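You operate a simulated robot arm through the tools that you are given. There is no shell and no other tool. Be economical: measure what you need, move in short steps, check, and stop when the job is done.

You run a simulated robot arm. Do the job below in one go: nothing can be reset, and whatever is moved stays where it is left.

TASK
Wash the blue filter mesh in the trough, then drain and flush it.
Fine: stand the mesh on the drying grid; park the drain plug in the black holder; flush the trough with the tap and turn it off again; leave the other mesh. Set down upright: what you pick out, drain plug.

It is judged by the outcome, as a careful person would: the job done as asked, and still so three seconds after it is handed in. It fails if anything else is knocked over, pushed out of place, dropped, spilled or broken.

THE ROBOT
A 7-joint arm with a two-finger parallel gripper, fixed in place. Base frame: the origin is at the foot of the arm, x ahead of it, y to its left, z up; the work surface is at about z = 880. Readings come in mm, degrees, newtons and seconds.
With the tool pointing down near the work surface it reaches from about 240 to 680 mm from the base axis. Its first joint turns from -66.0 to 66.0 degrees. Payload 2.4 kg.
Tool frame: the origin (TCP) lies between the finger pads and is the grasp point; the fingertips stand 30 mm ahead of it; z points along the fingers, y is the line along which they close. The gripper opens to 94 mm. The fingers are 28 mm wide and 10 mm thick; the gripper's body (50 by 96 mm) begins 55 mm behind the TCP.
Orientation is that of the tool frame in the base frame, as [roll, pitch, yaw] about the fixed x, y, z axes, in that order (R = Rz(yaw) Ry(pitch) Rx(roll)). With the fingers straight down and closing along the base's y, the tool's x points along the base's -x, its y along +y and its z along -z.

THE INTERFACE
- The arm moves only by the tool play_rows. Its argument "targets" is a list of rows, each an object (a shift or turn left out is 0, a gripper value left out holds the last) with "xyz": the shift along the tool's x, y, z in units of 500 mm (1.0 is 500 mm), a list of three; "angular": the turn, a rotation vector about the tool's x, y, z in units of 60 degrees (1.0 is 60 degrees), a list of three; "hand": the gripper command, from -1 (fully open) to 1 (shut), values between in proportion. In form: [{"xyz": [tx, ty, tz], "angular": [rx, ry, rz], "hand": hand}, ...]. A call has 1 to 20 rows; each row is the pose to reach, as a shift and turn from the pose commanded when the call began, along the tool's axes at that moment. A call with a number of a shift or a turn outside -1 to 1 is refused whole. Each row takes 0.2 s and may step no farther than 50 mm and 8.6 degrees from the row before; otherwise, or with a gripper value out of range, the whole call is refused. A pose out of reach is approached as far as the arm can. The call stops where the force on the tool passes 90 N (or 10 N more than at its start, if that is more) or the arm is blocked; 0.2 s more then pass. Each finger travels about 153 mm/s and halts on what it meets, pressing with about 31 N; the grip force reading is that of the motor and also rises with nothing between the fingers. The clock runs only during rows and for 0.2 s after the last one: add rows that repeat a pose to give the fingers time. The reply holds the time, the measured pose of the TCP, the force on the tool along the base axes, the opening and the grip force, in the units named above and with some noise, with the torque about the TCP (base axes, N m) and any sound that the robot's microphone picked up.
- Cameras (640 x 400 px; columns grow to the right, rows downward): "scene" is fixed at [41.8, 495.2, 1434]; the picture's right is [-0.64, -0.76, 0.00], its down [-0.52, 0.44, -0.73] and it looks along [0.56, -0.47, -0.68] (base axes); focal length 214 px, centre (320, 200). "wrist" rides on the gripper at [76, 14, -103] in the tool frame; the picture's right is [-0.18, 0.98, 0.00], its down [-0.75, -0.14, -0.64] and it looks along [-0.63, -0.12, 0.77] (tool axes); focal length 243 px, centre (320, 200). There is no depth. A picture from a camera that has moved, and an enlarged one, comes with that camera's place and axes in the base frame and with its lens. The place of the scene camera against the robot may be out by one fixed shift of up to 12 mm in any direction.
- capture(camera): a new picture of that camera. It takes no simulated time.
- zoom(camera, box): a new picture of the part [left, top, right, bottom] of that camera's present view, enlarged. It takes no simulated time.
- sign_off(): hands the job in; it is judged then, once.

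Work in short steps. Places have to be worked out from the pictures, the camera data and where the tool is seen: move nearer, look again, correct. Check each grasp and each placing, and mend what went wrong. You have 120 turns and 64 pictures in all, those below and enlarged ones among them. Open the gripper and draw the arm clear of the work before you hand the job in, unless the task says otherwise; then end with one line.

The tools are called after "Call:" as name(argument=value, ...) on one line, values as JSON. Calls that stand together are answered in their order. play_rows: Moves the arm, as the interface text tells. Its arguments: {"type":"object","properties":{"targets":{"type":"array","items":{"type":"object","properties":{"xyz":{"type":"array","items":{"type":"number"}},"angular":{"type":"array","items":{"type":"number"}},"hand":{"type":"number"}}}}},"required":["targets"]} The other tools are called the same way: capture (camera) takes a picture; zoom (camera, box) takes an enlarged picture of a part of a camera's view; sign_off () hands the job in.

At the start:

```text
t: 0.0
position: [328.4, -11.3, 1212.1]
ee_rot: [-180.0, 0.0, 180.0]
force: [0.9, -0.5, -0.9]
ft_torque: [-0.02, -0.01, 0.0]
gripper_width: 93.9
gripper_force: 0.1
```

scene: 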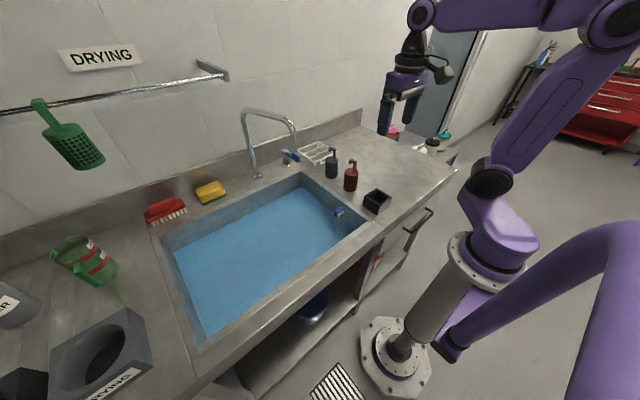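
wrist: 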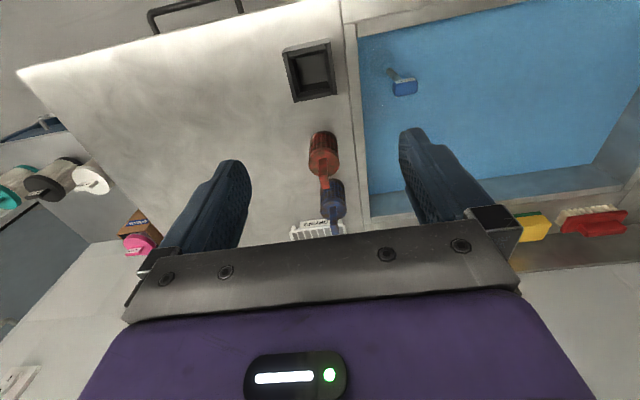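

I'll look closer at the trough, the tap area and the left side before moving.

Call:
zoom(camera="scene", box=[220, 90, 420, 240])

Call:
zoom(camera="scene", box=[0, 80, 240, 400])

Call:
zoom(camera="wrist", box=[270, 20, 640, 250])

```text
2.67 times, centred on (320, 165) of scene
camera zoom: at [41.8, 495.2, 1434.0], right [-0.64, -0.76, 0.0], down [-0.52, 0.44, -0.73], along [0.56, -0.47, -0.68], focal length 572 px, centre (320, 293)
```

zoom: 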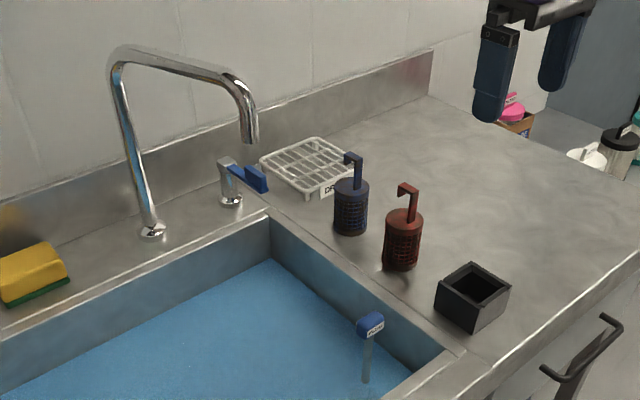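

```text
1.25 times, centred on (120, 240) of scene
camera zoom: at [41.8, 495.2, 1434.0], right [-0.64, -0.76, 0.0], down [-0.52, 0.44, -0.73], along [0.56, -0.47, -0.68], focal length 268 px, centre (570, 150)
```

zoom: 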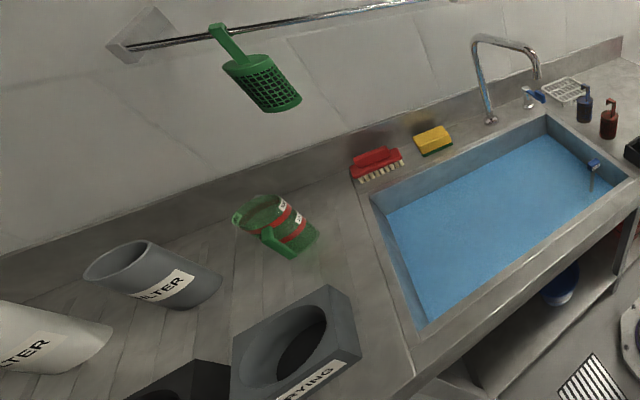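

```text
1.73 times, centred on (455, 135) of wrist
camera zoom: at [253.1, 3.0, 1313.3], right [0.18, 0.98, 0.0], down [0.75, -0.14, 0.64], along [0.63, -0.12, -0.77], focal length 420 px, centre (86, 312)
```

zoom: 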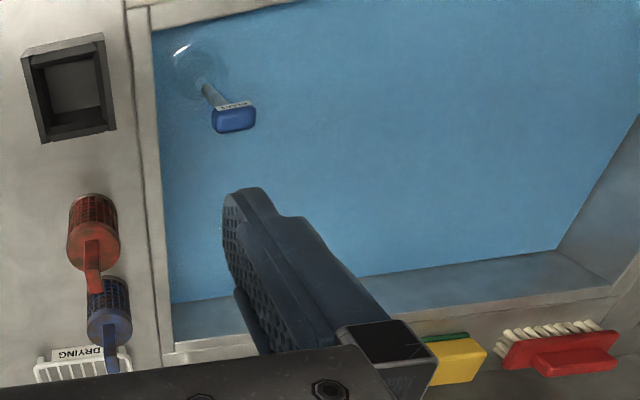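

The blue mesh seems near (570,-25), the red near (465,-20), the holder near (336,-28), the grid beyond x≈690, the tap lever near (720,50). I move forward for a better wrist view.

Call:
play_rows(targets=[{"xyz": [-0.08, 0, 0.03], "hand": -1}, {"xyz": [-0.16, 0, 0.06]}, {"xyz": [-0.24, 0, 0.09]}, {"xyz": [-0.3, 0, 0.12]}, {"xyz": [-0.3, 0, 0.12]}])

Call:
capture(camera="wrist")

Call:
capture(camera="scene")

```text
t: 1.2
position: [478.1, -10.4, 1152.3]
ee_rot: [-180.0, 0.0, -180.0]
force: [0.8, 0.1, 0.1]
ft_torque: [-0.02, -0.03, 0.01]
gripper_width: 94.1
gripper_force: 0.1
```

```text
58 pictures are left
camera wrist: at [402.9, 3.4, 1253.5], right [0.18, 0.98, 0.0], down [0.75, -0.14, 0.64], along [0.63, -0.12, -0.77], focal length 243 px, centre (320, 200)
```

wrist: 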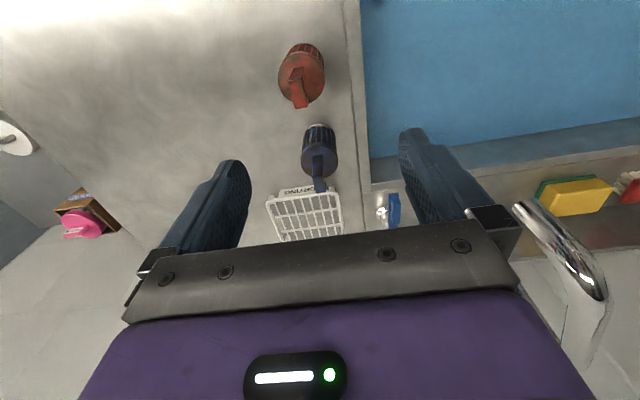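

```text
57 pictures are left
```

scene: 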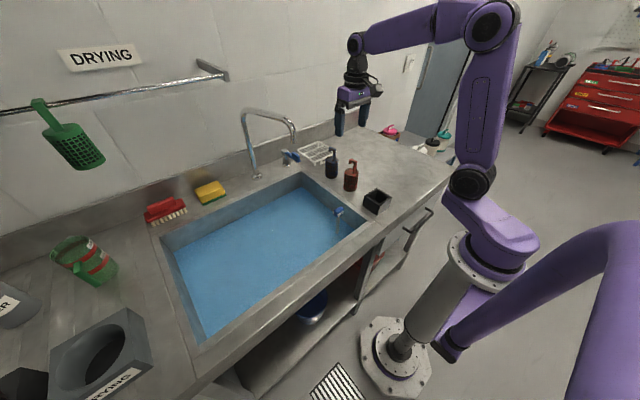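

Zooming on the meshes and grid from here for geometry.

Call:
zoom(camera="wrist", box=[230, 30, 430, 250])

Call:
zoom(camera="scene", box=[270, 130, 400, 220])

```text
1.82 times, centred on (330, 140) of wrist
camera zoom: at [402.9, 3.4, 1253.5], right [0.18, 0.98, 0.0], down [0.75, -0.14, 0.64], along [0.63, -0.12, -0.77], focal length 441 px, centre (302, 309)
```

zoom: 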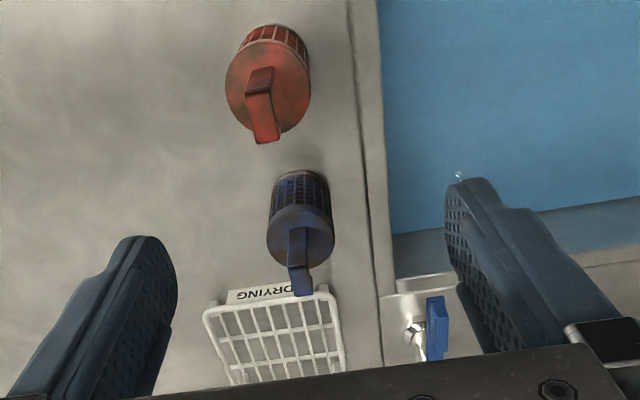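

```text
4.44 times, centred on (335, 175) of scene
camera zoom: at [41.9, 495.2, 1434.0], right [-0.64, -0.76, 0.0], down [-0.52, 0.44, -0.73], along [0.56, -0.47, -0.68], focal length 953 px, centre (253, 311)
```

zoom: 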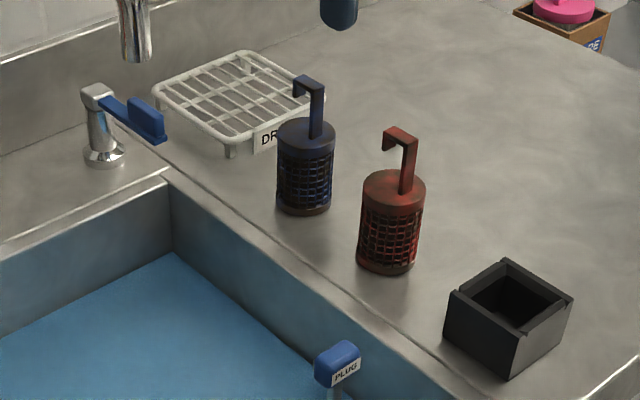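

Estimates: blue mesh axis ≈(582,-31), Ø≈53, top disk z≈945, hook handle post at x≈570, top z≈1008, faces normal to y. Since the grid (≈(730,-84), top z≈905) is far, I'll grasp with a 20° forward tilt; first go to a hover at (575,-32,1080).

Call:
play_rows(targets=[{"xyz": [-0.05, -0.01, 0.036], "angular": [0, -0.1, 0]}, {"xyz": [-0.1, -0.02, 0.072], "angular": [0, -0.2, 0]}, {"xyz": [-0.15, -0.03, 0.108], "angular": [0, -0.3, 0]}, {"xyz": [-0.194, -0.042, 0.144], "angular": [0, -0.333, 0]}, {"xyz": [-0.194, -0.042, 0.144], "angular": [0, -0.333, 0]}])

Call:
capture(camera="wrist")

Call:
zoom(camera="scene", box=[270, 100, 400, 200])

```text
t: 2.4
position: [577.4, -32.2, 1078.2]
ee_rot: [180.0, 20.0, 180.0]
force: [0.1, 0.9, -0.6]
ft_torque: [-0.02, -0.01, 0.01]
gripper_width: 93.8
gripper_force: 0.1
```

```text
54 pictures are left
camera wrist: at [470.5, -17.9, 1148.4], right [0.17, 0.98, 0.06], down [0.49, -0.14, 0.86], along [0.86, -0.12, -0.5], focal length 243 px, centre (320, 200)
```

wrist: 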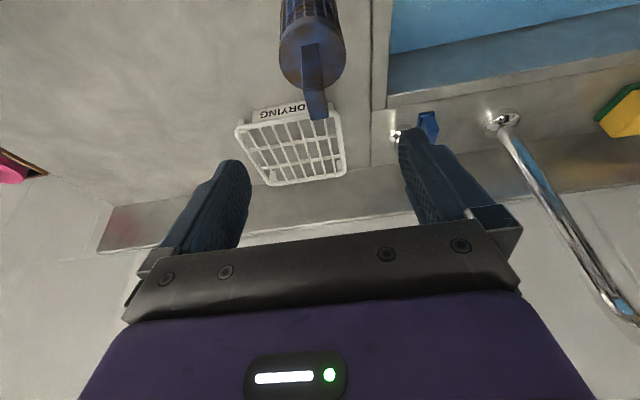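

```text
4.00 times, centred on (335, 150) of scene
camera zoom: at [41.8, 495.2, 1434.0], right [-0.64, -0.76, 0.0], down [-0.52, 0.44, -0.73], along [0.56, -0.47, -0.68], focal length 858 px, centre (260, 400)
```

zoom: 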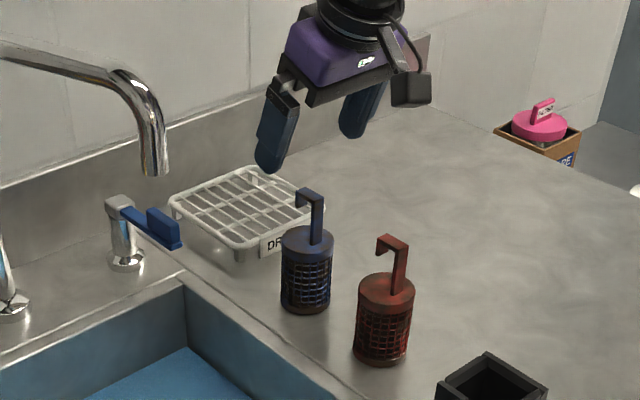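

Handle confirmed at y≈-32, top z≈1008. Descend straight to z≈990 around it.

Call:
play_rows(targets=[{"xyz": [0.016, 0, 0.041]}, {"xyz": [0.032, 0, 0.082]}, {"xyz": [0.048, 0, 0.123]}, {"xyz": [0.064, 0, 0.164]}, {"xyz": [0.064, 0, 0.164]}])

Call:
zoom(camera="scene", box=[270, 100, 400, 200])

Call:
capture(camera="wrist")

```text
t: 3.6
position: [573.8, -30.1, 990.2]
ee_rot: [-179.9, 20.0, -179.9]
force: [0.0, 0.2, -0.3]
ft_torque: [0.0, -0.02, 0.0]
gripper_width: 93.7
gripper_force: 0.0
```

```text
4.00 times, centred on (335, 150) of scene
camera zoom: at [41.8, 495.2, 1434.0], right [-0.64, -0.76, 0.0], down [-0.52, 0.44, -0.73], along [0.56, -0.47, -0.68], focal length 858 px, centre (260, 400)
```

zoom: 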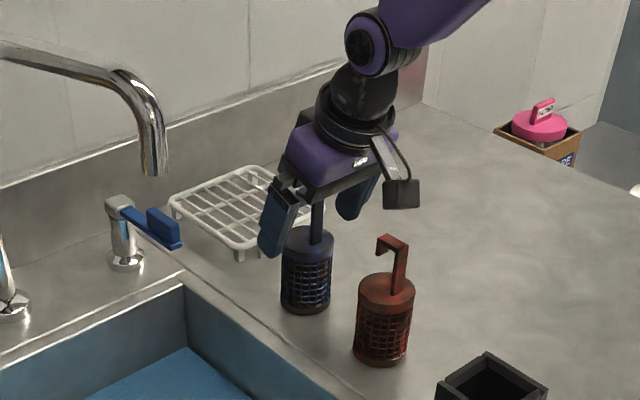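

```text
51 pictures are left
camera wrist: at [467.3, -17.9, 1060.0], right [0.17, 0.98, 0.06], down [0.49, -0.14, 0.86], along [0.86, -0.12, -0.5], focal length 243 px, centre (320, 200)
```

wrist: 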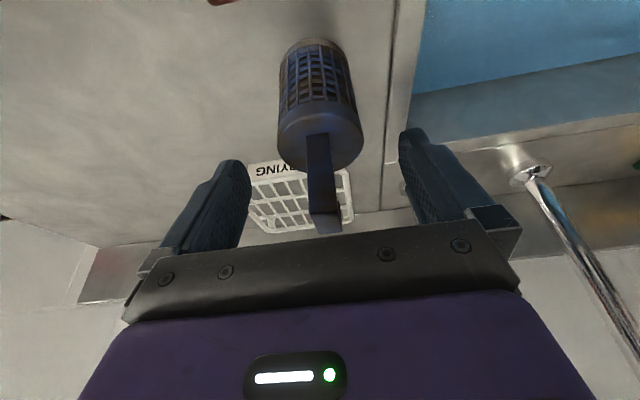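

Handle is centred between the fingers; close.

Call:
play_rows(targets=[{"hand": 1}, {"hand": 1}, {"hand": 1}, {"hand": 1}])

```text
t: 4.6
position: [574.9, -31.6, 991.2]
ee_rot: [180.0, 20.0, -180.0]
force: [-0.5, 0.3, 5.1]
ft_torque: [-0.02, -0.05, 0.01]
gripper_width: 17.4
gripper_force: 30.9
```

Gripped (17.4 mm). Lift straight up 80 mm and check.

Call:
play_rows(targets=[{"xyz": [-0.014, 0, -0.038]}, {"xyz": [-0.028, 0, -0.076]}, {"xyz": [-0.042, 0, -0.114]}, {"xyz": [-0.055, 0, -0.15]}, {"xyz": [-0.055, 0, -0.15]}])

Call:
zoom(camera="scene", box=[220, 80, 420, 240])

```text
t: 5.8
position: [574.8, -31.5, 1071.5]
ee_rot: [179.9, 19.9, -179.9]
force: [-0.5, -0.9, -0.3]
ft_torque: [0.01, 0.01, 0.0]
gripper_width: 17.3
gripper_force: 31.5
```

```text
2.50 times, centred on (320, 160) of scene
camera zoom: at [41.8, 495.2, 1434.0], right [-0.64, -0.76, 0.0], down [-0.52, 0.44, -0.73], along [0.56, -0.47, -0.68], focal length 536 px, centre (320, 300)
```

zoom: 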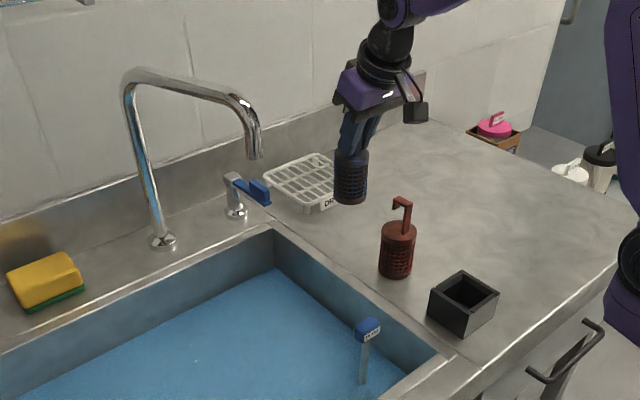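

Mesh is held. Carry it over the trough to about (450,200), keeping clear of spout and red mesh.

Call:
play_rows(targets=[{"xyz": [0.023, 0.072, -0.0085]}, {"xyz": [0.047, 0.144, -0.017]}, {"xyz": [0.085, 0.208, -0.031]}, {"xyz": [0.122, 0.272, -0.044]}, {"xyz": [0.16, 0.336, -0.058]}, {"xyz": [0.197, 0.4, -0.072]}, {"xyz": [0.235, 0.464, -0.0855]}, {"xyz": [0.235, 0.464, -0.0855]}])

Call:
capture(camera="scene")

Call:
capture(camera="wrist")

```text
t: 7.6
position: [447.2, 200.5, 1070.0]
ee_rot: [-180.0, 20.0, 179.9]
force: [-0.1, 0.0, -0.3]
ft_torque: [-0.03, 0.02, 0.0]
gripper_width: 17.1
gripper_force: 30.3
```

```text
49 pictures are left
```

scene: 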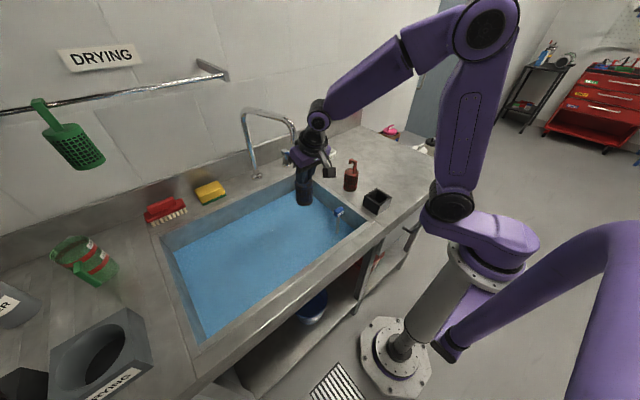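

```text
48 pictures are left
camera wrist: at [342.1, 214.5, 1140.0], right [0.17, 0.98, 0.06], down [0.49, -0.14, 0.86], along [0.85, -0.12, -0.51], focal length 243 px, centre (320, 200)
```

wrist: 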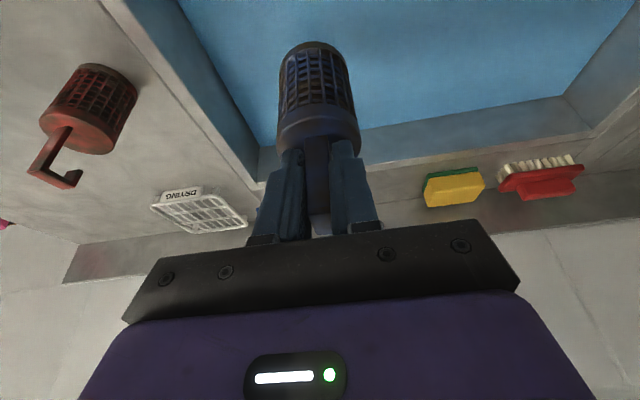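

Clear. Lower vertically toward the water, slowing near the surface.

Call:
play_rows(targets=[{"xyz": [0.0274, 0, 0.0752]}, {"xyz": [0.0547, 0, 0.1504]}, {"xyz": [0.0752, 0, 0.2068]}, {"xyz": [0.0889, 0, 0.2444]}, {"xyz": [0.1026, 0, 0.282]}, {"xyz": [0.1163, 0, 0.3196]}, {"xyz": [0.13, 0, 0.357]}, {"xyz": [0.1436, 0, 0.3948]}, {"xyz": [0.1436, 0, 0.3948]}])

Call:
capture(camera="wrist")

Call:
zoom(camera="scene", box=[230, 120, 400, 260])

```text
t: 9.6
position: [448.0, 201.1, 860.7]
ee_rot: [-180.0, 20.0, 180.0]
force: [-0.8, 0.7, -0.3]
ft_torque: [-0.02, 0.0, 0.05]
gripper_width: 17.0
gripper_force: 31.0
```

```text
47 pictures are left
camera wrist: at [342.3, 214.6, 930.8], right [0.17, 0.98, 0.06], down [0.49, -0.14, 0.86], along [0.86, -0.12, -0.5], focal length 243 px, centre (320, 200)
```

wrist: 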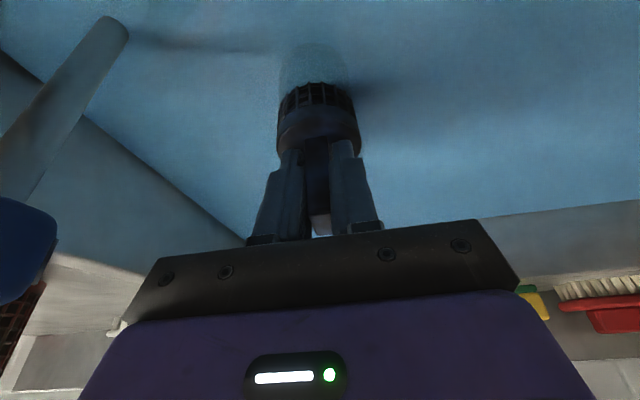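

```text
2.86 times, centred on (315, 190) of scene
camera zoom: at [41.8, 495.2, 1434.0], right [-0.64, -0.76, 0.0], down [-0.52, 0.44, -0.73], along [0.56, -0.47, -0.68], focal length 613 px, centre (334, 229)
```

zoom: 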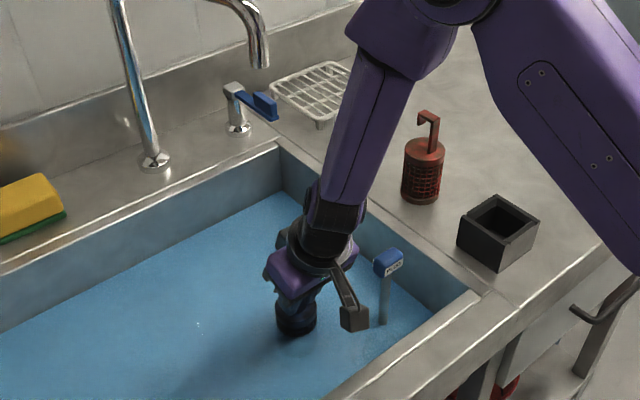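

Water surface is ≈z 795; the mesh is about half under. Lower 35 mm more, watching for the bottom.

Call:
play_rows(targets=[{"xyz": [0.008, 0, 0.022]}, {"xyz": [0.016, 0, 0.044]}, {"xyz": [0.024, 0, 0.0658]}, {"xyz": [0.024, 0, 0.0658]}])

Call:
capture(camera="wrist")

```text
t: 10.3
position: [453.8, 203.3, 841.5]
ee_rot: [179.7, 21.2, -179.9]
force: [-0.4, -1.6, 16.1]
ft_torque: [0.04, 0.12, -0.02]
gripper_width: 17.5
gripper_force: 30.9
stopped in row 3: the force on the tool passed its limit at 110 N (the readings are from after the stop); the commanded pose is now the measured one
```

```text
45 pictures are left
camera wrist: at [345.8, 215.6, 908.0], right [0.17, 0.98, 0.07], down [0.47, -0.14, 0.87], along [0.86, -0.11, -0.49], focal length 243 px, centre (320, 200)
```

wrist: 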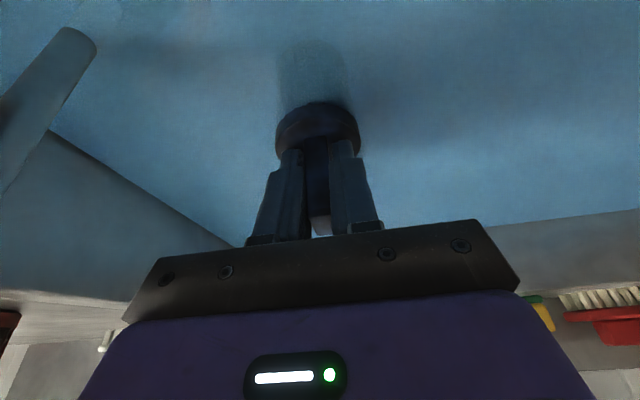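

Bottom touched (mesh base ≈z 732), so the lattice is below water. Raise ~8 mm and swish it back and forth with some bobbing.

Call:
play_rows(targets=[{"xyz": [-0.006, 0, -0.015], "angular": [0, 0.02, 0]}, {"xyz": [-0.006, 0.05, -0.015], "angular": [0, 0.02, 0]}, {"xyz": [-0.006, 0.1, -0.015], "angular": [0, 0.02, 0]}, {"xyz": [-0.006, 0.05, -0.015], "angular": [0, 0.02, 0]}, {"xyz": [-0.006, 0, -0.015], "angular": [0, 0.02, 0]}, {"xyz": [-0.006, 0.05, -0.015], "angular": [0, 0.02, 0]}, {"xyz": [-0.006, 0.1, -0.015], "angular": [0, 0.02, 0]}, {"xyz": [-0.006, 0.05, -0.015], "angular": [0, 0.02, 0]}, {"xyz": [-0.006, 0, -0.015], "angular": [0, 0.02, 0]}, {"xyz": [-0.053, 0.03, 0.002], "angular": [0, 0.02, 0]}, {"xyz": [-0.006, 0.06, -0.015], "angular": [0, 0.02, 0]}, {"xyz": [-0.053, 0.09, 0.002], "angular": [0, 0.02, 0]}, {"xyz": [-0.006, 0.09, -0.015], "angular": [0, 0.02, 0]}, {"xyz": [-0.006, 0.05, -0.015], "angular": [0, 0.02, 0]}, {"xyz": [-0.006, 0, -0.015], "angular": [0, 0.02, 0]}, {"xyz": [-0.006, 0.05, -0.015], "angular": [0, 0.02, 0]}, {"xyz": [-0.006, 0.1, -0.015], "angular": [0, 0.02, 0]}, {"xyz": [-0.006, 0.05, -0.015], "angular": [0, 0.02, 0]}, {"xyz": [-0.006, 0, -0.015], "angular": [0, 0.02, 0]}, {"xyz": [-0.006, 0, -0.015], "angular": [0, 0.02, 0]}])

```text
t: 14.5
position: [451.8, 201.9, 847.7]
ee_rot: [179.8, 19.6, 180.0]
force: [0.0, -0.3, 0.6]
ft_torque: [0.0, 0.0, -0.03]
gripper_width: 17.0
gripper_force: 31.1
```

Lift out to look at whether the mesh is clean.

Call:
play_rows(targets=[{"xyz": [-0.0205, 0, -0.0564]}, {"xyz": [-0.041, 0, -0.1128]}, {"xyz": [-0.0615, 0, -0.1692]}, {"xyz": [-0.082, 0, -0.2256]}, {"xyz": [-0.1025, 0, -0.282]}, {"xyz": [-0.1025, 0, -0.282]}, {"xyz": [-0.1025, 0, -0.282]}])

Call:
zoom(camera="scene", box=[250, 130, 370, 230])

Call:
zoom(camera="wrist", box=[240, 20, 400, 240])

```text
t: 16.1
position: [453.9, 201.1, 996.5]
ee_rot: [179.8, 19.7, -179.9]
force: [0.0, -0.5, -0.1]
ft_torque: [0.01, 0.01, 0.01]
gripper_width: 16.9
gripper_force: 30.8
```

```text
4.00 times, centred on (310, 180) of scene
camera zoom: at [41.8, 495.2, 1434.0], right [-0.64, -0.76, 0.0], down [-0.52, 0.44, -0.73], along [0.56, -0.47, -0.68], focal length 858 px, centre (360, 280)
```

zoom: 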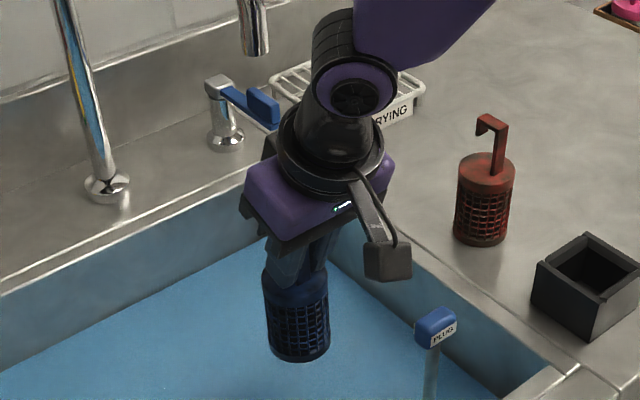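

```text
1.82 times, centred on (320, 130) of wrist
camera zoom: at [347.8, 214.4, 1067.4], right [0.17, 0.98, 0.06], down [0.5, -0.14, 0.86], along [0.85, -0.11, -0.51], focal length 441 px, centre (320, 327)
```

zoom: 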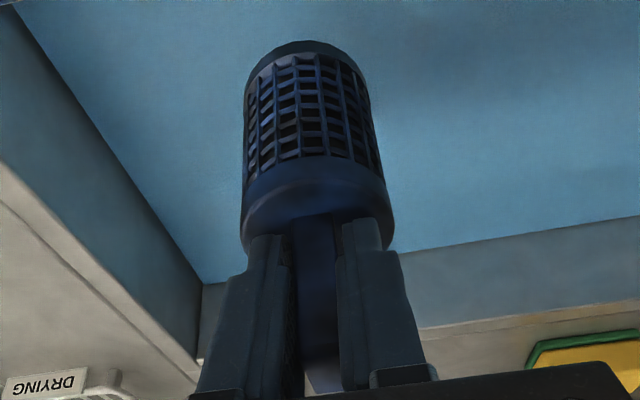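

The mesh looks clean. Now carry it back around and toward the grid, to a hover at (654,-69,1071).

Call:
play_rows(targets=[{"xyz": [-0.0255, 0, -0.07]}, {"xyz": [-0.051, 0, -0.141]}, {"xyz": [-0.087, -0.064, -0.128]}, {"xyz": [-0.123, -0.129, -0.115]}, {"xyz": [-0.16, -0.193, -0.102]}, {"xyz": [-0.196, -0.258, -0.088]}, {"xyz": [-0.232, -0.322, -0.0754]}, {"xyz": [-0.255, -0.393, -0.067]}, {"xyz": [-0.279, -0.464, -0.058]}, {"xyz": [-0.328, -0.489, -0.04]}, {"xyz": [-0.378, -0.515, -0.022]}, {"xyz": [-0.427, -0.54, -0.004]}, {"xyz": [-0.427, -0.54, -0.004]}])

Call:
capture(camera="wrist")

Call:
zoom(camera="scene", box=[250, 90, 390, 200])

```text
t: 18.9
position: [655.3, -70.1, 1069.4]
ee_rot: [179.7, 19.7, -180.0]
force: [-0.1, 0.2, -0.7]
ft_torque: [-0.01, 0.0, -0.01]
gripper_width: 17.2
gripper_force: 31.1
```

```text
42 pictures are left
camera wrist: at [549.1, -56.6, 1140.4], right [0.17, 0.98, 0.06], down [0.49, -0.14, 0.86], along [0.85, -0.12, -0.51], focal length 243 px, centre (320, 200)
```

wrist: 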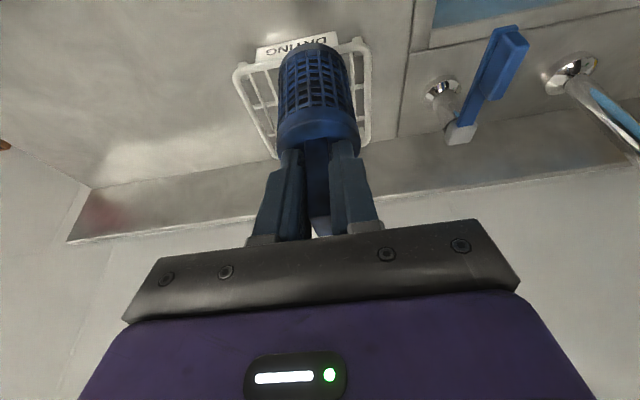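

```text
3.64 times, centred on (320, 145) of scene
camera zoom: at [41.9, 495.2, 1434.0], right [-0.64, -0.76, 0.0], down [-0.52, 0.44, -0.73], along [0.56, -0.47, -0.68], focal length 780 px, centre (320, 400)
```

zoom: 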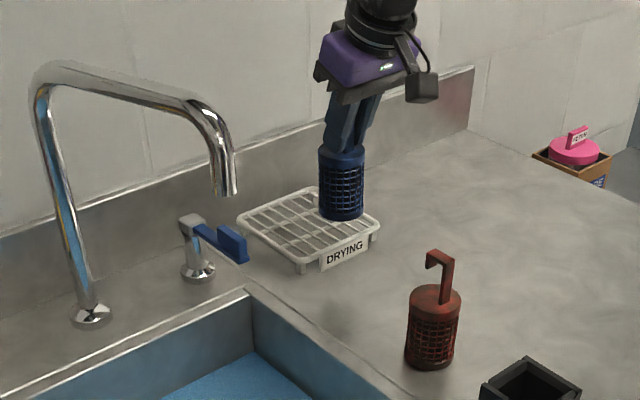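

Mesh now bright blue. Grid centre ≈(735,-87). Extend to TCP (718,-86) at the same height, checking reach.

Call:
play_rows(targets=[{"xyz": [-0.04, -0.011, 0.014]}, {"xyz": [-0.08, -0.022, 0.028]}, {"xyz": [-0.119, -0.032, 0.0425]}, {"xyz": [-0.119, -0.032, 0.0425]}])

Call:
zoom(camera="scene", box=[250, 90, 390, 200])

Call:
capture(camera="wrist")

```text
t: 19.9
position: [717.4, -83.6, 1070.2]
ee_rot: [179.7, 19.7, 179.9]
force: [0.3, 0.3, -1.1]
ft_torque: [-0.02, 0.01, 0.0]
gripper_width: 17.3
gripper_force: 30.8
```

```text
3.64 times, centred on (320, 145) of scene
camera zoom: at [41.9, 495.2, 1434.0], right [-0.64, -0.76, 0.0], down [-0.52, 0.44, -0.73], along [0.56, -0.47, -0.68], focal length 780 px, centre (320, 400)
```

zoom: 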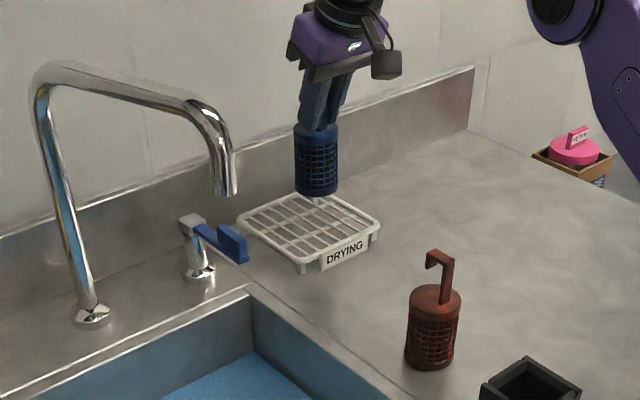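

```text
39 pictures are left
camera wrist: at [611.9, -71.3, 1140.4], right [0.17, 0.98, 0.06], down [0.5, -0.14, 0.86], along [0.85, -0.12, -0.51], focal length 243 px, centre (320, 200)
```

wrist: 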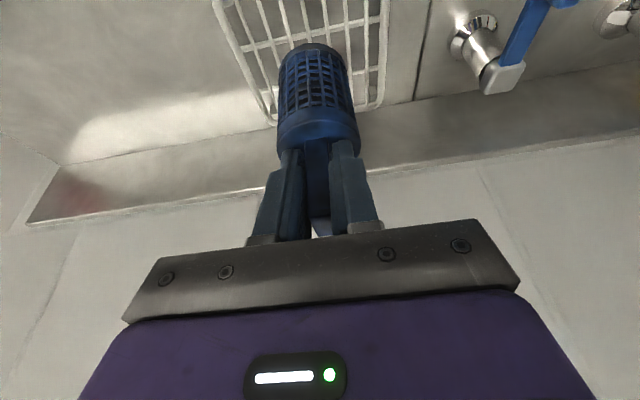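

Within reach. Lower 44 mm (base should be ~10 mm above the grid) and check.

Call:
play_rows(targets=[{"xyz": [0.0101, 0, 0.0282]}, {"xyz": [0.0202, 0, 0.0565]}, {"xyz": [0.0297, 0, 0.0828]}, {"xyz": [0.0297, 0, 0.0828]}])

Call:
zoom(camera="scene", box=[280, 110, 360, 180])

```text
t: 20.9
position: [716.8, -83.5, 1025.7]
ee_rot: [179.8, 19.6, -179.9]
force: [-0.3, -0.5, -1.3]
ft_torque: [-0.04, -0.01, 0.01]
gripper_width: 17.2
gripper_force: 30.8
```

```text
5.71 times, centred on (320, 145) of scene
camera zoom: at [41.8, 495.2, 1434.0], right [-0.64, -0.76, 0.0], down [-0.52, 0.44, -0.73], along [0.56, -0.47, -0.68], focal length 1226 px, centre (320, 514)
```

zoom: 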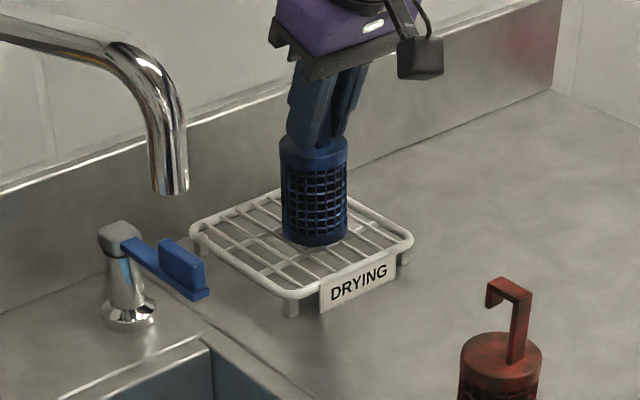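

Nearly on the grid. Lower in 2 mm rows, 8 mm.

Call:
play_rows(targets=[{"xyz": [0.00135, 0, 0.00377]}, {"xyz": [0.0027, 0, 0.0075]}, {"xyz": [0.004, 0, 0.0113]}, {"xyz": [0.0054, 0, 0.0151]}, {"xyz": [0.0054, 0, 0.0151]}])

```text
t: 22.1
position: [718.1, -82.7, 1016.9]
ee_rot: [179.7, 19.6, -179.8]
force: [0.2, 0.6, -0.6]
ft_torque: [0.03, -0.01, 0.0]
gripper_width: 17.0
gripper_force: 31.1
```

No contact yet; continue 4 mm in small rows.

Call:
play_rows(targets=[{"xyz": [0.00135, 0, 0.00377]}, {"xyz": [0.0027, 0, 0.0075]}, {"xyz": [0.0027, 0, 0.0075]}])

Call:
zoom(camera="scene", box=[290, 120, 350, 170])

```text
t: 22.9
position: [718.5, -83.7, 1016.2]
ee_rot: [179.9, 20.0, -179.8]
force: [-4.9, 0.7, 22.3]
ft_torque: [0.07, -0.12, 0.02]
gripper_width: 17.2
gripper_force: 30.6
```

```text
8.00 times, centred on (320, 145) of scene
camera zoom: at [41.1, 495.3, 1434.0], right [-0.64, -0.76, 0.0], down [-0.52, 0.44, -0.73], along [0.56, -0.47, -0.68], focal length 1716 px, centre (320, 640)
```

zoom: 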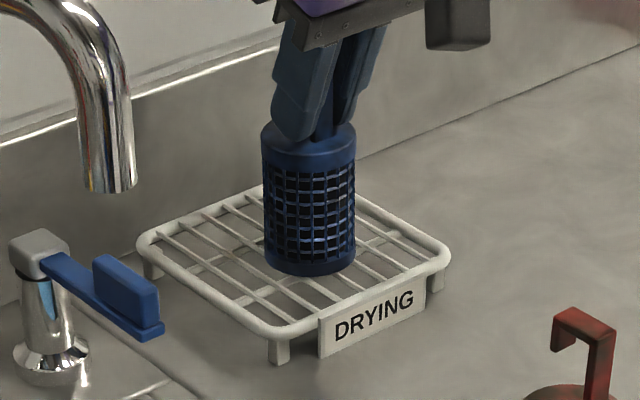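

Contact made (22 N), mesh upright on the grid. Ease 1.5 mm up and open.

Call:
play_rows(targets=[{"xyz": [-0.001, 0, -0.0028]}, {"xyz": [-0.001, 0, -0.0028], "hand": 0.4}, {"xyz": [-0.001, 0, -0.0028], "hand": -0.2}, {"xyz": [-0.001, 0, -0.0028], "hand": -0.2}])

Call:
zoom(camera="scene", box=[290, 120, 350, 170])

```text
t: 23.9
position: [718.2, -84.8, 1016.7]
ee_rot: [179.8, 19.7, -179.9]
force: [-1.6, -1.0, 19.2]
ft_torque: [-0.51, 0.15, -0.08]
gripper_width: 57.0
gripper_force: 0.4
```

```text
8.00 times, centred on (320, 145) of scene
camera zoom: at [41.3, 495.3, 1434.0], right [-0.64, -0.76, 0.0], down [-0.52, 0.44, -0.73], along [0.56, -0.47, -0.68], focal length 1716 px, centre (320, 640)
```

zoom: 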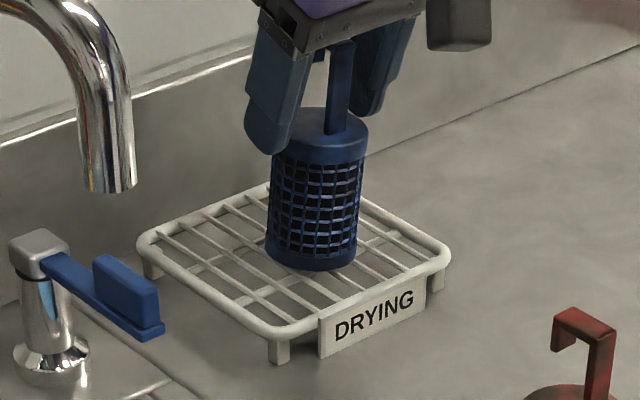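

Reading shows ~19 N up: a fingertip presses on the cap and tilts the mesh a bit. Ease up 6 mm and check.

Call:
play_rows(targets=[{"xyz": [-0.002, 0, -0.0056]}, {"xyz": [-0.004, 0, -0.0113]}, {"xyz": [-0.004, 0, -0.0113]}])

Call:
zoom(camera="scene", box=[290, 120, 350, 170])

```text
t: 24.7
position: [717.2, -82.7, 1020.3]
ee_rot: [179.8, 19.5, -179.8]
force: [0.1, 0.2, 0.3]
ft_torque: [0.01, 0.01, -0.02]
gripper_width: 56.2
gripper_force: 0.0
```

```text
8.00 times, centred on (320, 145) of scene
camera zoom: at [41.8, 495.2, 1434.0], right [-0.64, -0.76, 0.0], down [-0.52, 0.44, -0.73], along [0.56, -0.47, -0.68], focal length 1716 px, centre (320, 640)
```

zoom: 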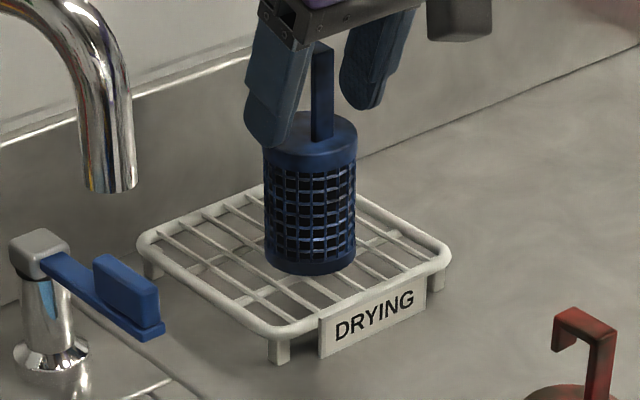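

Upright and free. Retreat straight up 80 mm, then look.

Call:
play_rows(targets=[{"xyz": [-0.0134, 0, -0.038]}, {"xyz": [-0.0267, 0, -0.0755]}, {"xyz": [-0.04, 0, -0.113]}, {"xyz": [-0.0534, 0, -0.151]}, {"xyz": [-0.0534, 0, -0.151]}])

Call:
zoom(camera="scene", box=[250, 110, 370, 200])

Call:
capture(camera="wrist")

```text
t: 25.9
position: [717.4, -83.8, 1101.1]
ee_rot: [179.8, 19.5, -179.9]
force: [0.4, -0.1, 0.5]
ft_torque: [-0.04, 0.03, -0.04]
gripper_width: 56.2
gripper_force: 0.0
```

```text
4.44 times, centred on (310, 155) of scene
camera zoom: at [41.8, 495.2, 1434.0], right [-0.64, -0.76, 0.0], down [-0.52, 0.44, -0.73], along [0.56, -0.47, -0.68], focal length 953 px, centre (364, 400)
```

zoom: 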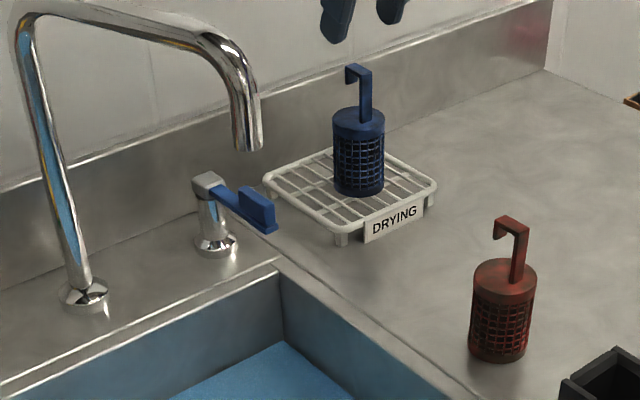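

```text
33 pictures are left
camera wrist: at [611.2, -71.0, 1171.9], right [0.17, 0.98, 0.06], down [0.49, -0.14, 0.86], along [0.85, -0.11, -0.51], focal length 243 px, centre (320, 200)
```

wrist: 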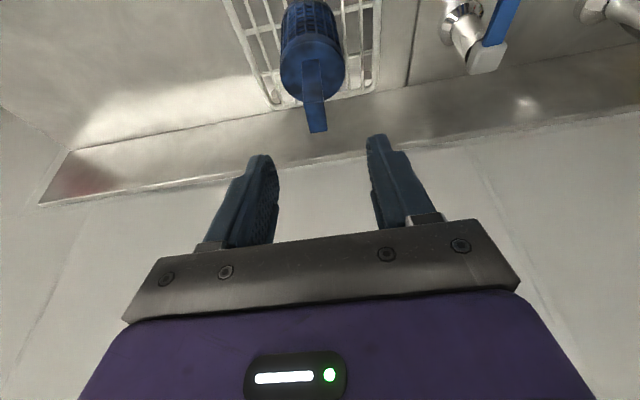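

Mesh stands on the grid. Now withdraw to a view pose over the plug, un-tilting the tool.

Call:
play_rows(targets=[{"xyz": [0.069, 0, -0.04]}, {"xyz": [0.138, 0, -0.08]}, {"xyz": [0.207, 0, -0.12]}, {"xyz": [0.276, 0, -0.161]}, {"xyz": [0.329, 0.05, -0.172], "angular": [0, 0.06, 0]}, {"xyz": [0.381, 0.1, -0.183], "angular": [0, 0.12, 0]}, {"xyz": [0.434, 0.148, -0.194], "angular": [0, 0.18, 0], "hand": -1}, {"xyz": [0.483, 0.208, -0.19], "angular": [0, 0.24, 0]}, {"xyz": [0.532, 0.268, -0.187], "angular": [0, 0.3, 0]}, {"xyz": [0.581, 0.328, -0.183], "angular": [0, 0.325, 0]}, {"xyz": [0.63, 0.388, -0.179], "angular": [0, 0.325, 0]}, {"xyz": [0.63, 0.388, -0.179], "angular": [0, 0.325, 0]}])

Call:
capture(camera="wrist")

Call:
zoom(camera="scene", box=[300, 170, 420, 260])

```text
t: 28.5
position: [390.0, 108.8, 1079.6]
ee_rot: [179.7, 0.1, -179.9]
force: [0.0, 0.9, 0.7]
ft_torque: [-0.01, 0.0, 0.0]
gripper_width: 94.2
gripper_force: 0.0
```

```text
32 pictures are left
camera wrist: at [313.6, 122.5, 1182.8], right [0.18, 0.98, 0.0], down [0.75, -0.14, 0.64], along [0.63, -0.11, -0.77], focal length 243 px, centre (320, 200)
```

wrist: 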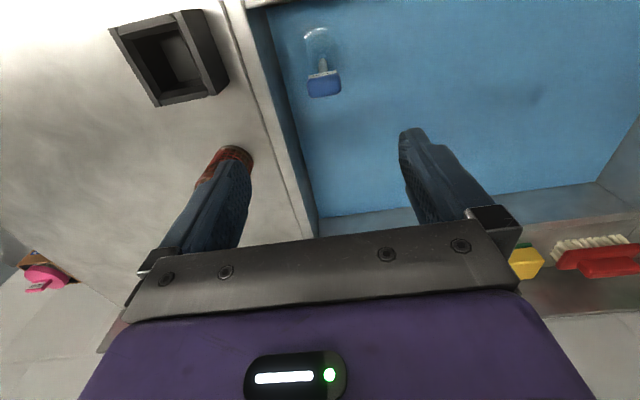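

```text
4.44 times, centred on (360, 215) of scene
camera zoom: at [41.8, 495.2, 1434.0], right [-0.64, -0.76, 0.0], down [-0.52, 0.44, -0.73], along [0.56, -0.47, -0.68], focal length 953 px, centre (142, 133)
```

zoom: 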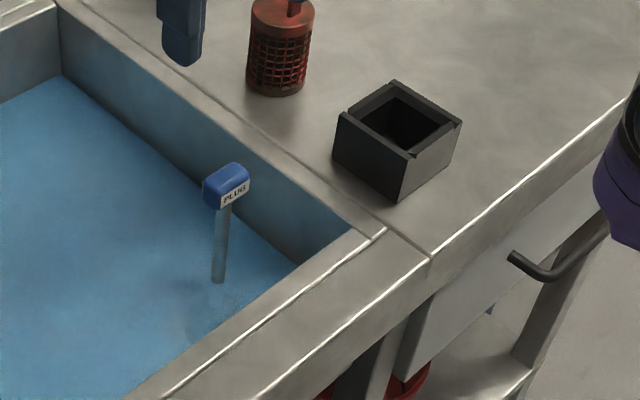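

Triangulated plug handle at ≈(384.5,116.5,898), left trough wall at y≈57. Zoom for the handle and holder details.

Call:
zoom(camera="wrist", box=[100, 0, 370, 130])

```text
2.37 times, centred on (235, 65) of wrist
camera zoom: at [313.6, 122.5, 1182.8], right [0.18, 0.98, 0.0], down [0.75, -0.14, 0.64], along [0.63, -0.11, -0.77], focal length 575 px, centre (522, 520)
```

zoom: 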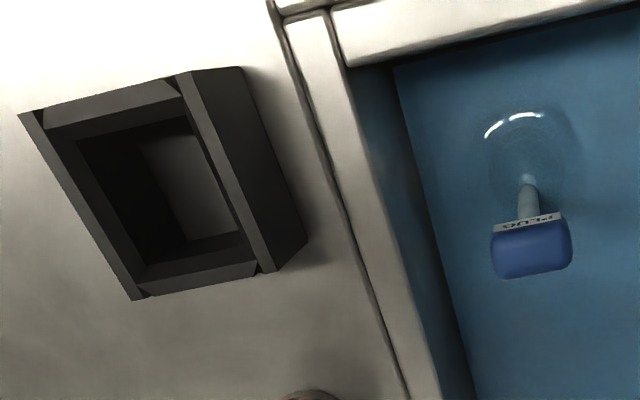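

Holder is ~67 mm square, centre ≈(335,-26.5), top z≈928. Set opening to 60 mm, descend to z≈945 above the plug handle and check.

Call:
play_rows(targets=[{"xyz": [0.004, 0.005, 0.09], "hand": -0.28}, {"xyz": [0.008, 0.01, 0.18], "hand": -0.28}, {"xyz": [0.011, 0.014, 0.27], "hand": -0.28}, {"xyz": [0.011, 0.014, 0.27], "hand": -0.28}])

Call:
capture(camera="wrist")

Call:
zoom(camera="scene", box=[300, 150, 400, 250])

```text
t: 29.5
position: [385.0, 118.3, 944.8]
ee_rot: [179.7, 0.0, -179.9]
force: [-0.8, -0.5, -1.1]
ft_torque: [0.04, 0.03, 0.04]
gripper_width: 60.3
gripper_force: 0.0
```

```text
29 pictures are left
camera wrist: at [308.5, 130.5, 1046.9], right [0.18, 0.98, 0.0], down [0.75, -0.14, 0.64], along [0.63, -0.11, -0.77], focal length 243 px, centre (320, 200)
```

wrist: 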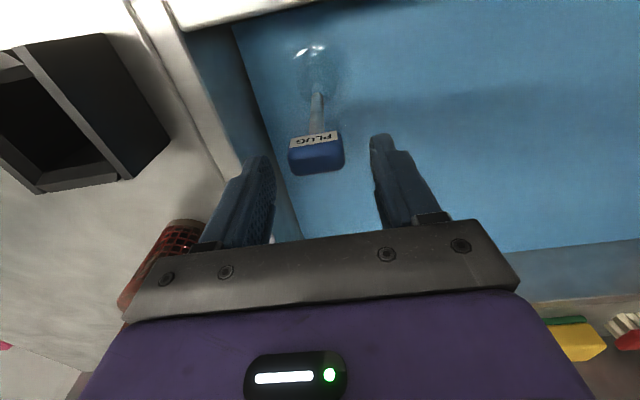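

```text
4.00 times, centred on (350, 200) of scene
camera zoom: at [41.8, 495.2, 1434.0], right [-0.64, -0.76, 0.0], down [-0.52, 0.44, -0.73], along [0.56, -0.47, -0.68], focal length 858 px, centre (200, 200)
```

zoom: 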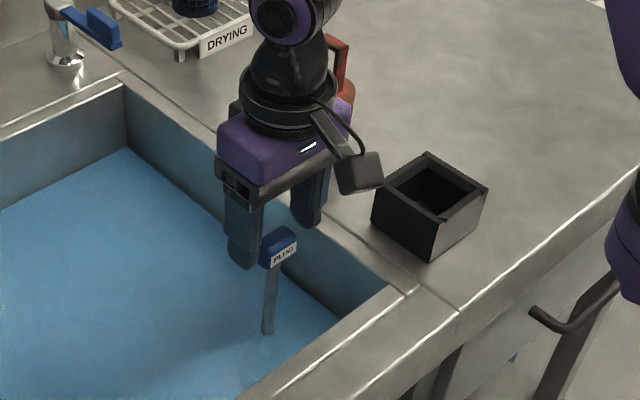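

Handle ≈(387,114.5), top ≈905. Correct slightly, descend 50 mm and close.

Call:
play_rows(targets=[{"xyz": [-0.004, -0.0076, 0]}, {"xyz": [-0.004, -0.0076, 0.05]}, {"xyz": [-0.004, -0.0076, 0.1]}, {"xyz": [-0.004, -0.0076, 0.1]}, {"xyz": [-0.004, -0.0076, 0.1], "hand": 1}, {"xyz": [-0.004, -0.0076, 0.1], "hand": 1}, {"xyz": [-0.004, -0.0076, 0.1], "hand": 1}])

Call:
capture(camera="wrist")

```text
t: 31.1
position: [386.9, 113.4, 896.1]
ee_rot: [179.8, 0.1, -179.9]
force: [0.1, -1.0, -0.8]
ft_torque: [-0.03, 0.01, 0.01]
gripper_width: 39.4
gripper_force: 30.8
```

```text
27 pictures are left
camera wrist: at [310.7, 126.6, 997.0], right [0.18, 0.98, 0.0], down [0.75, -0.14, 0.64], along [0.63, -0.11, -0.77], focal length 243 px, centre (320, 200)
```

wrist: 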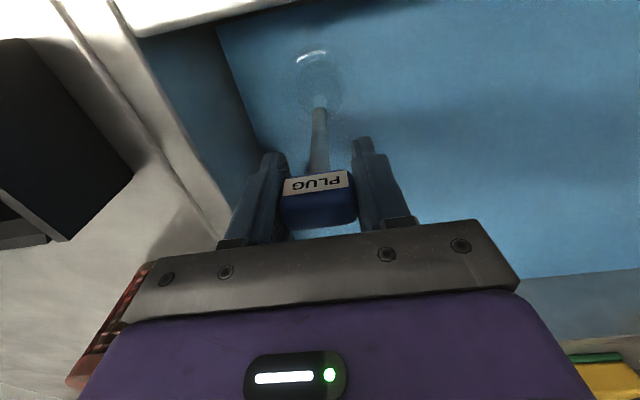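

Gripped (39.4 mm). Pull the plug straight up, slowly at first.

Call:
play_rows(targets=[{"xyz": [0, 0, -0.01]}, {"xyz": [0, 0, -0.03]}, {"xyz": [0, 0, -0.06]}, {"xyz": [0, 0, -0.12]}, {"xyz": [0, 0, -0.2]}, {"xyz": [0, 0, -0.28]}, {"xyz": [0, 0, -0.36]}, {"xyz": [0, 0, -0.44]}, {"xyz": [0, 0, -0.44]}])

Call:
capture(camera="wrist")

Call:
zoom(camera="scene", box=[260, 120, 420, 250])

```text
t: 33.1
position: [386.9, 111.4, 1116.3]
ee_rot: [179.8, 0.1, -179.8]
force: [-0.2, -0.1, -0.9]
ft_torque: [0.02, -0.02, 0.02]
gripper_width: 39.5
gripper_force: 31.2
```

```text
26 pictures are left
camera wrist: at [310.4, 125.2, 1217.1], right [0.18, 0.98, 0.0], down [0.75, -0.14, 0.64], along [0.63, -0.11, -0.77], focal length 243 px, centre (320, 200)
```

wrist: 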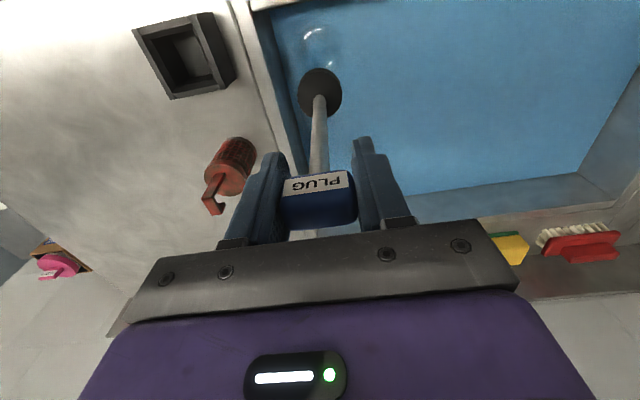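

```text
3.08 times, centred on (340, 185) of scene
camera zoom: at [41.8, 495.2, 1434.0], right [-0.64, -0.76, 0.0], down [-0.52, 0.44, -0.73], along [0.56, -0.47, -0.68], focal length 660 px, centre (258, 246)
```

zoom: 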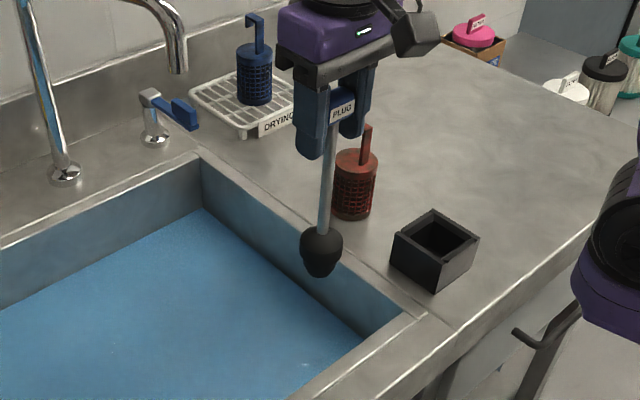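

Plug is out, hanging vertical, tip ≈z 912. Raise 50 mm and carry it above the holder at (335,-26.5).

Call:
play_rows(targets=[{"xyz": [0, 0, -0.08]}, {"xyz": [0.02, -0.06, -0.1]}, {"xyz": [0.05, -0.14, -0.1]}, {"xyz": [0.08, -0.21, -0.1]}, {"xyz": [0.104, -0.276, -0.1]}, {"xyz": [0.104, -0.276, -0.1]}, {"xyz": [0.104, -0.276, -0.1]}])

Call:
capture(camera="wrist")

Call:
zoom(camera="scene", box=[320, 120, 440, 240])

```text
t: 34.7
position: [333.5, -25.8, 1164.8]
ee_rot: [179.7, 0.1, -179.9]
force: [0.7, -0.2, -1.2]
ft_torque: [0.01, 0.0, -0.02]
gripper_width: 39.5
gripper_force: 31.3
```

```text
24 pictures are left
camera wrist: at [258.4, -13.4, 1266.4], right [0.18, 0.98, 0.0], down [0.75, -0.14, 0.64], along [0.63, -0.11, -0.77], focal length 243 px, centre (320, 200)
```

wrist: 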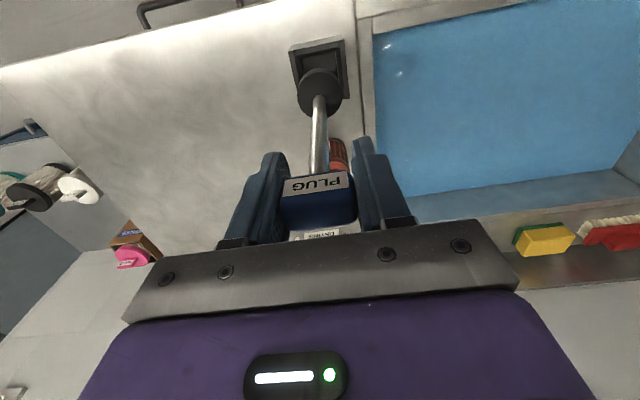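

```text
3.33 times, centred on (380, 180) of scene
camera zoom: at [41.9, 495.2, 1434.0], right [-0.64, -0.76, 0.0], down [-0.52, 0.44, -0.73], along [0.56, -0.47, -0.68], focal length 715 px, centre (120, 267)
```

zoom: 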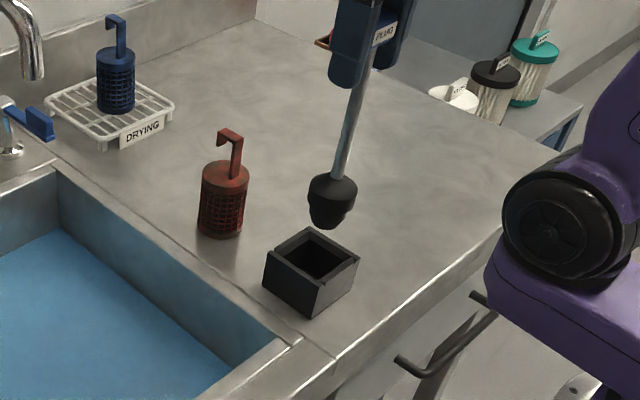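

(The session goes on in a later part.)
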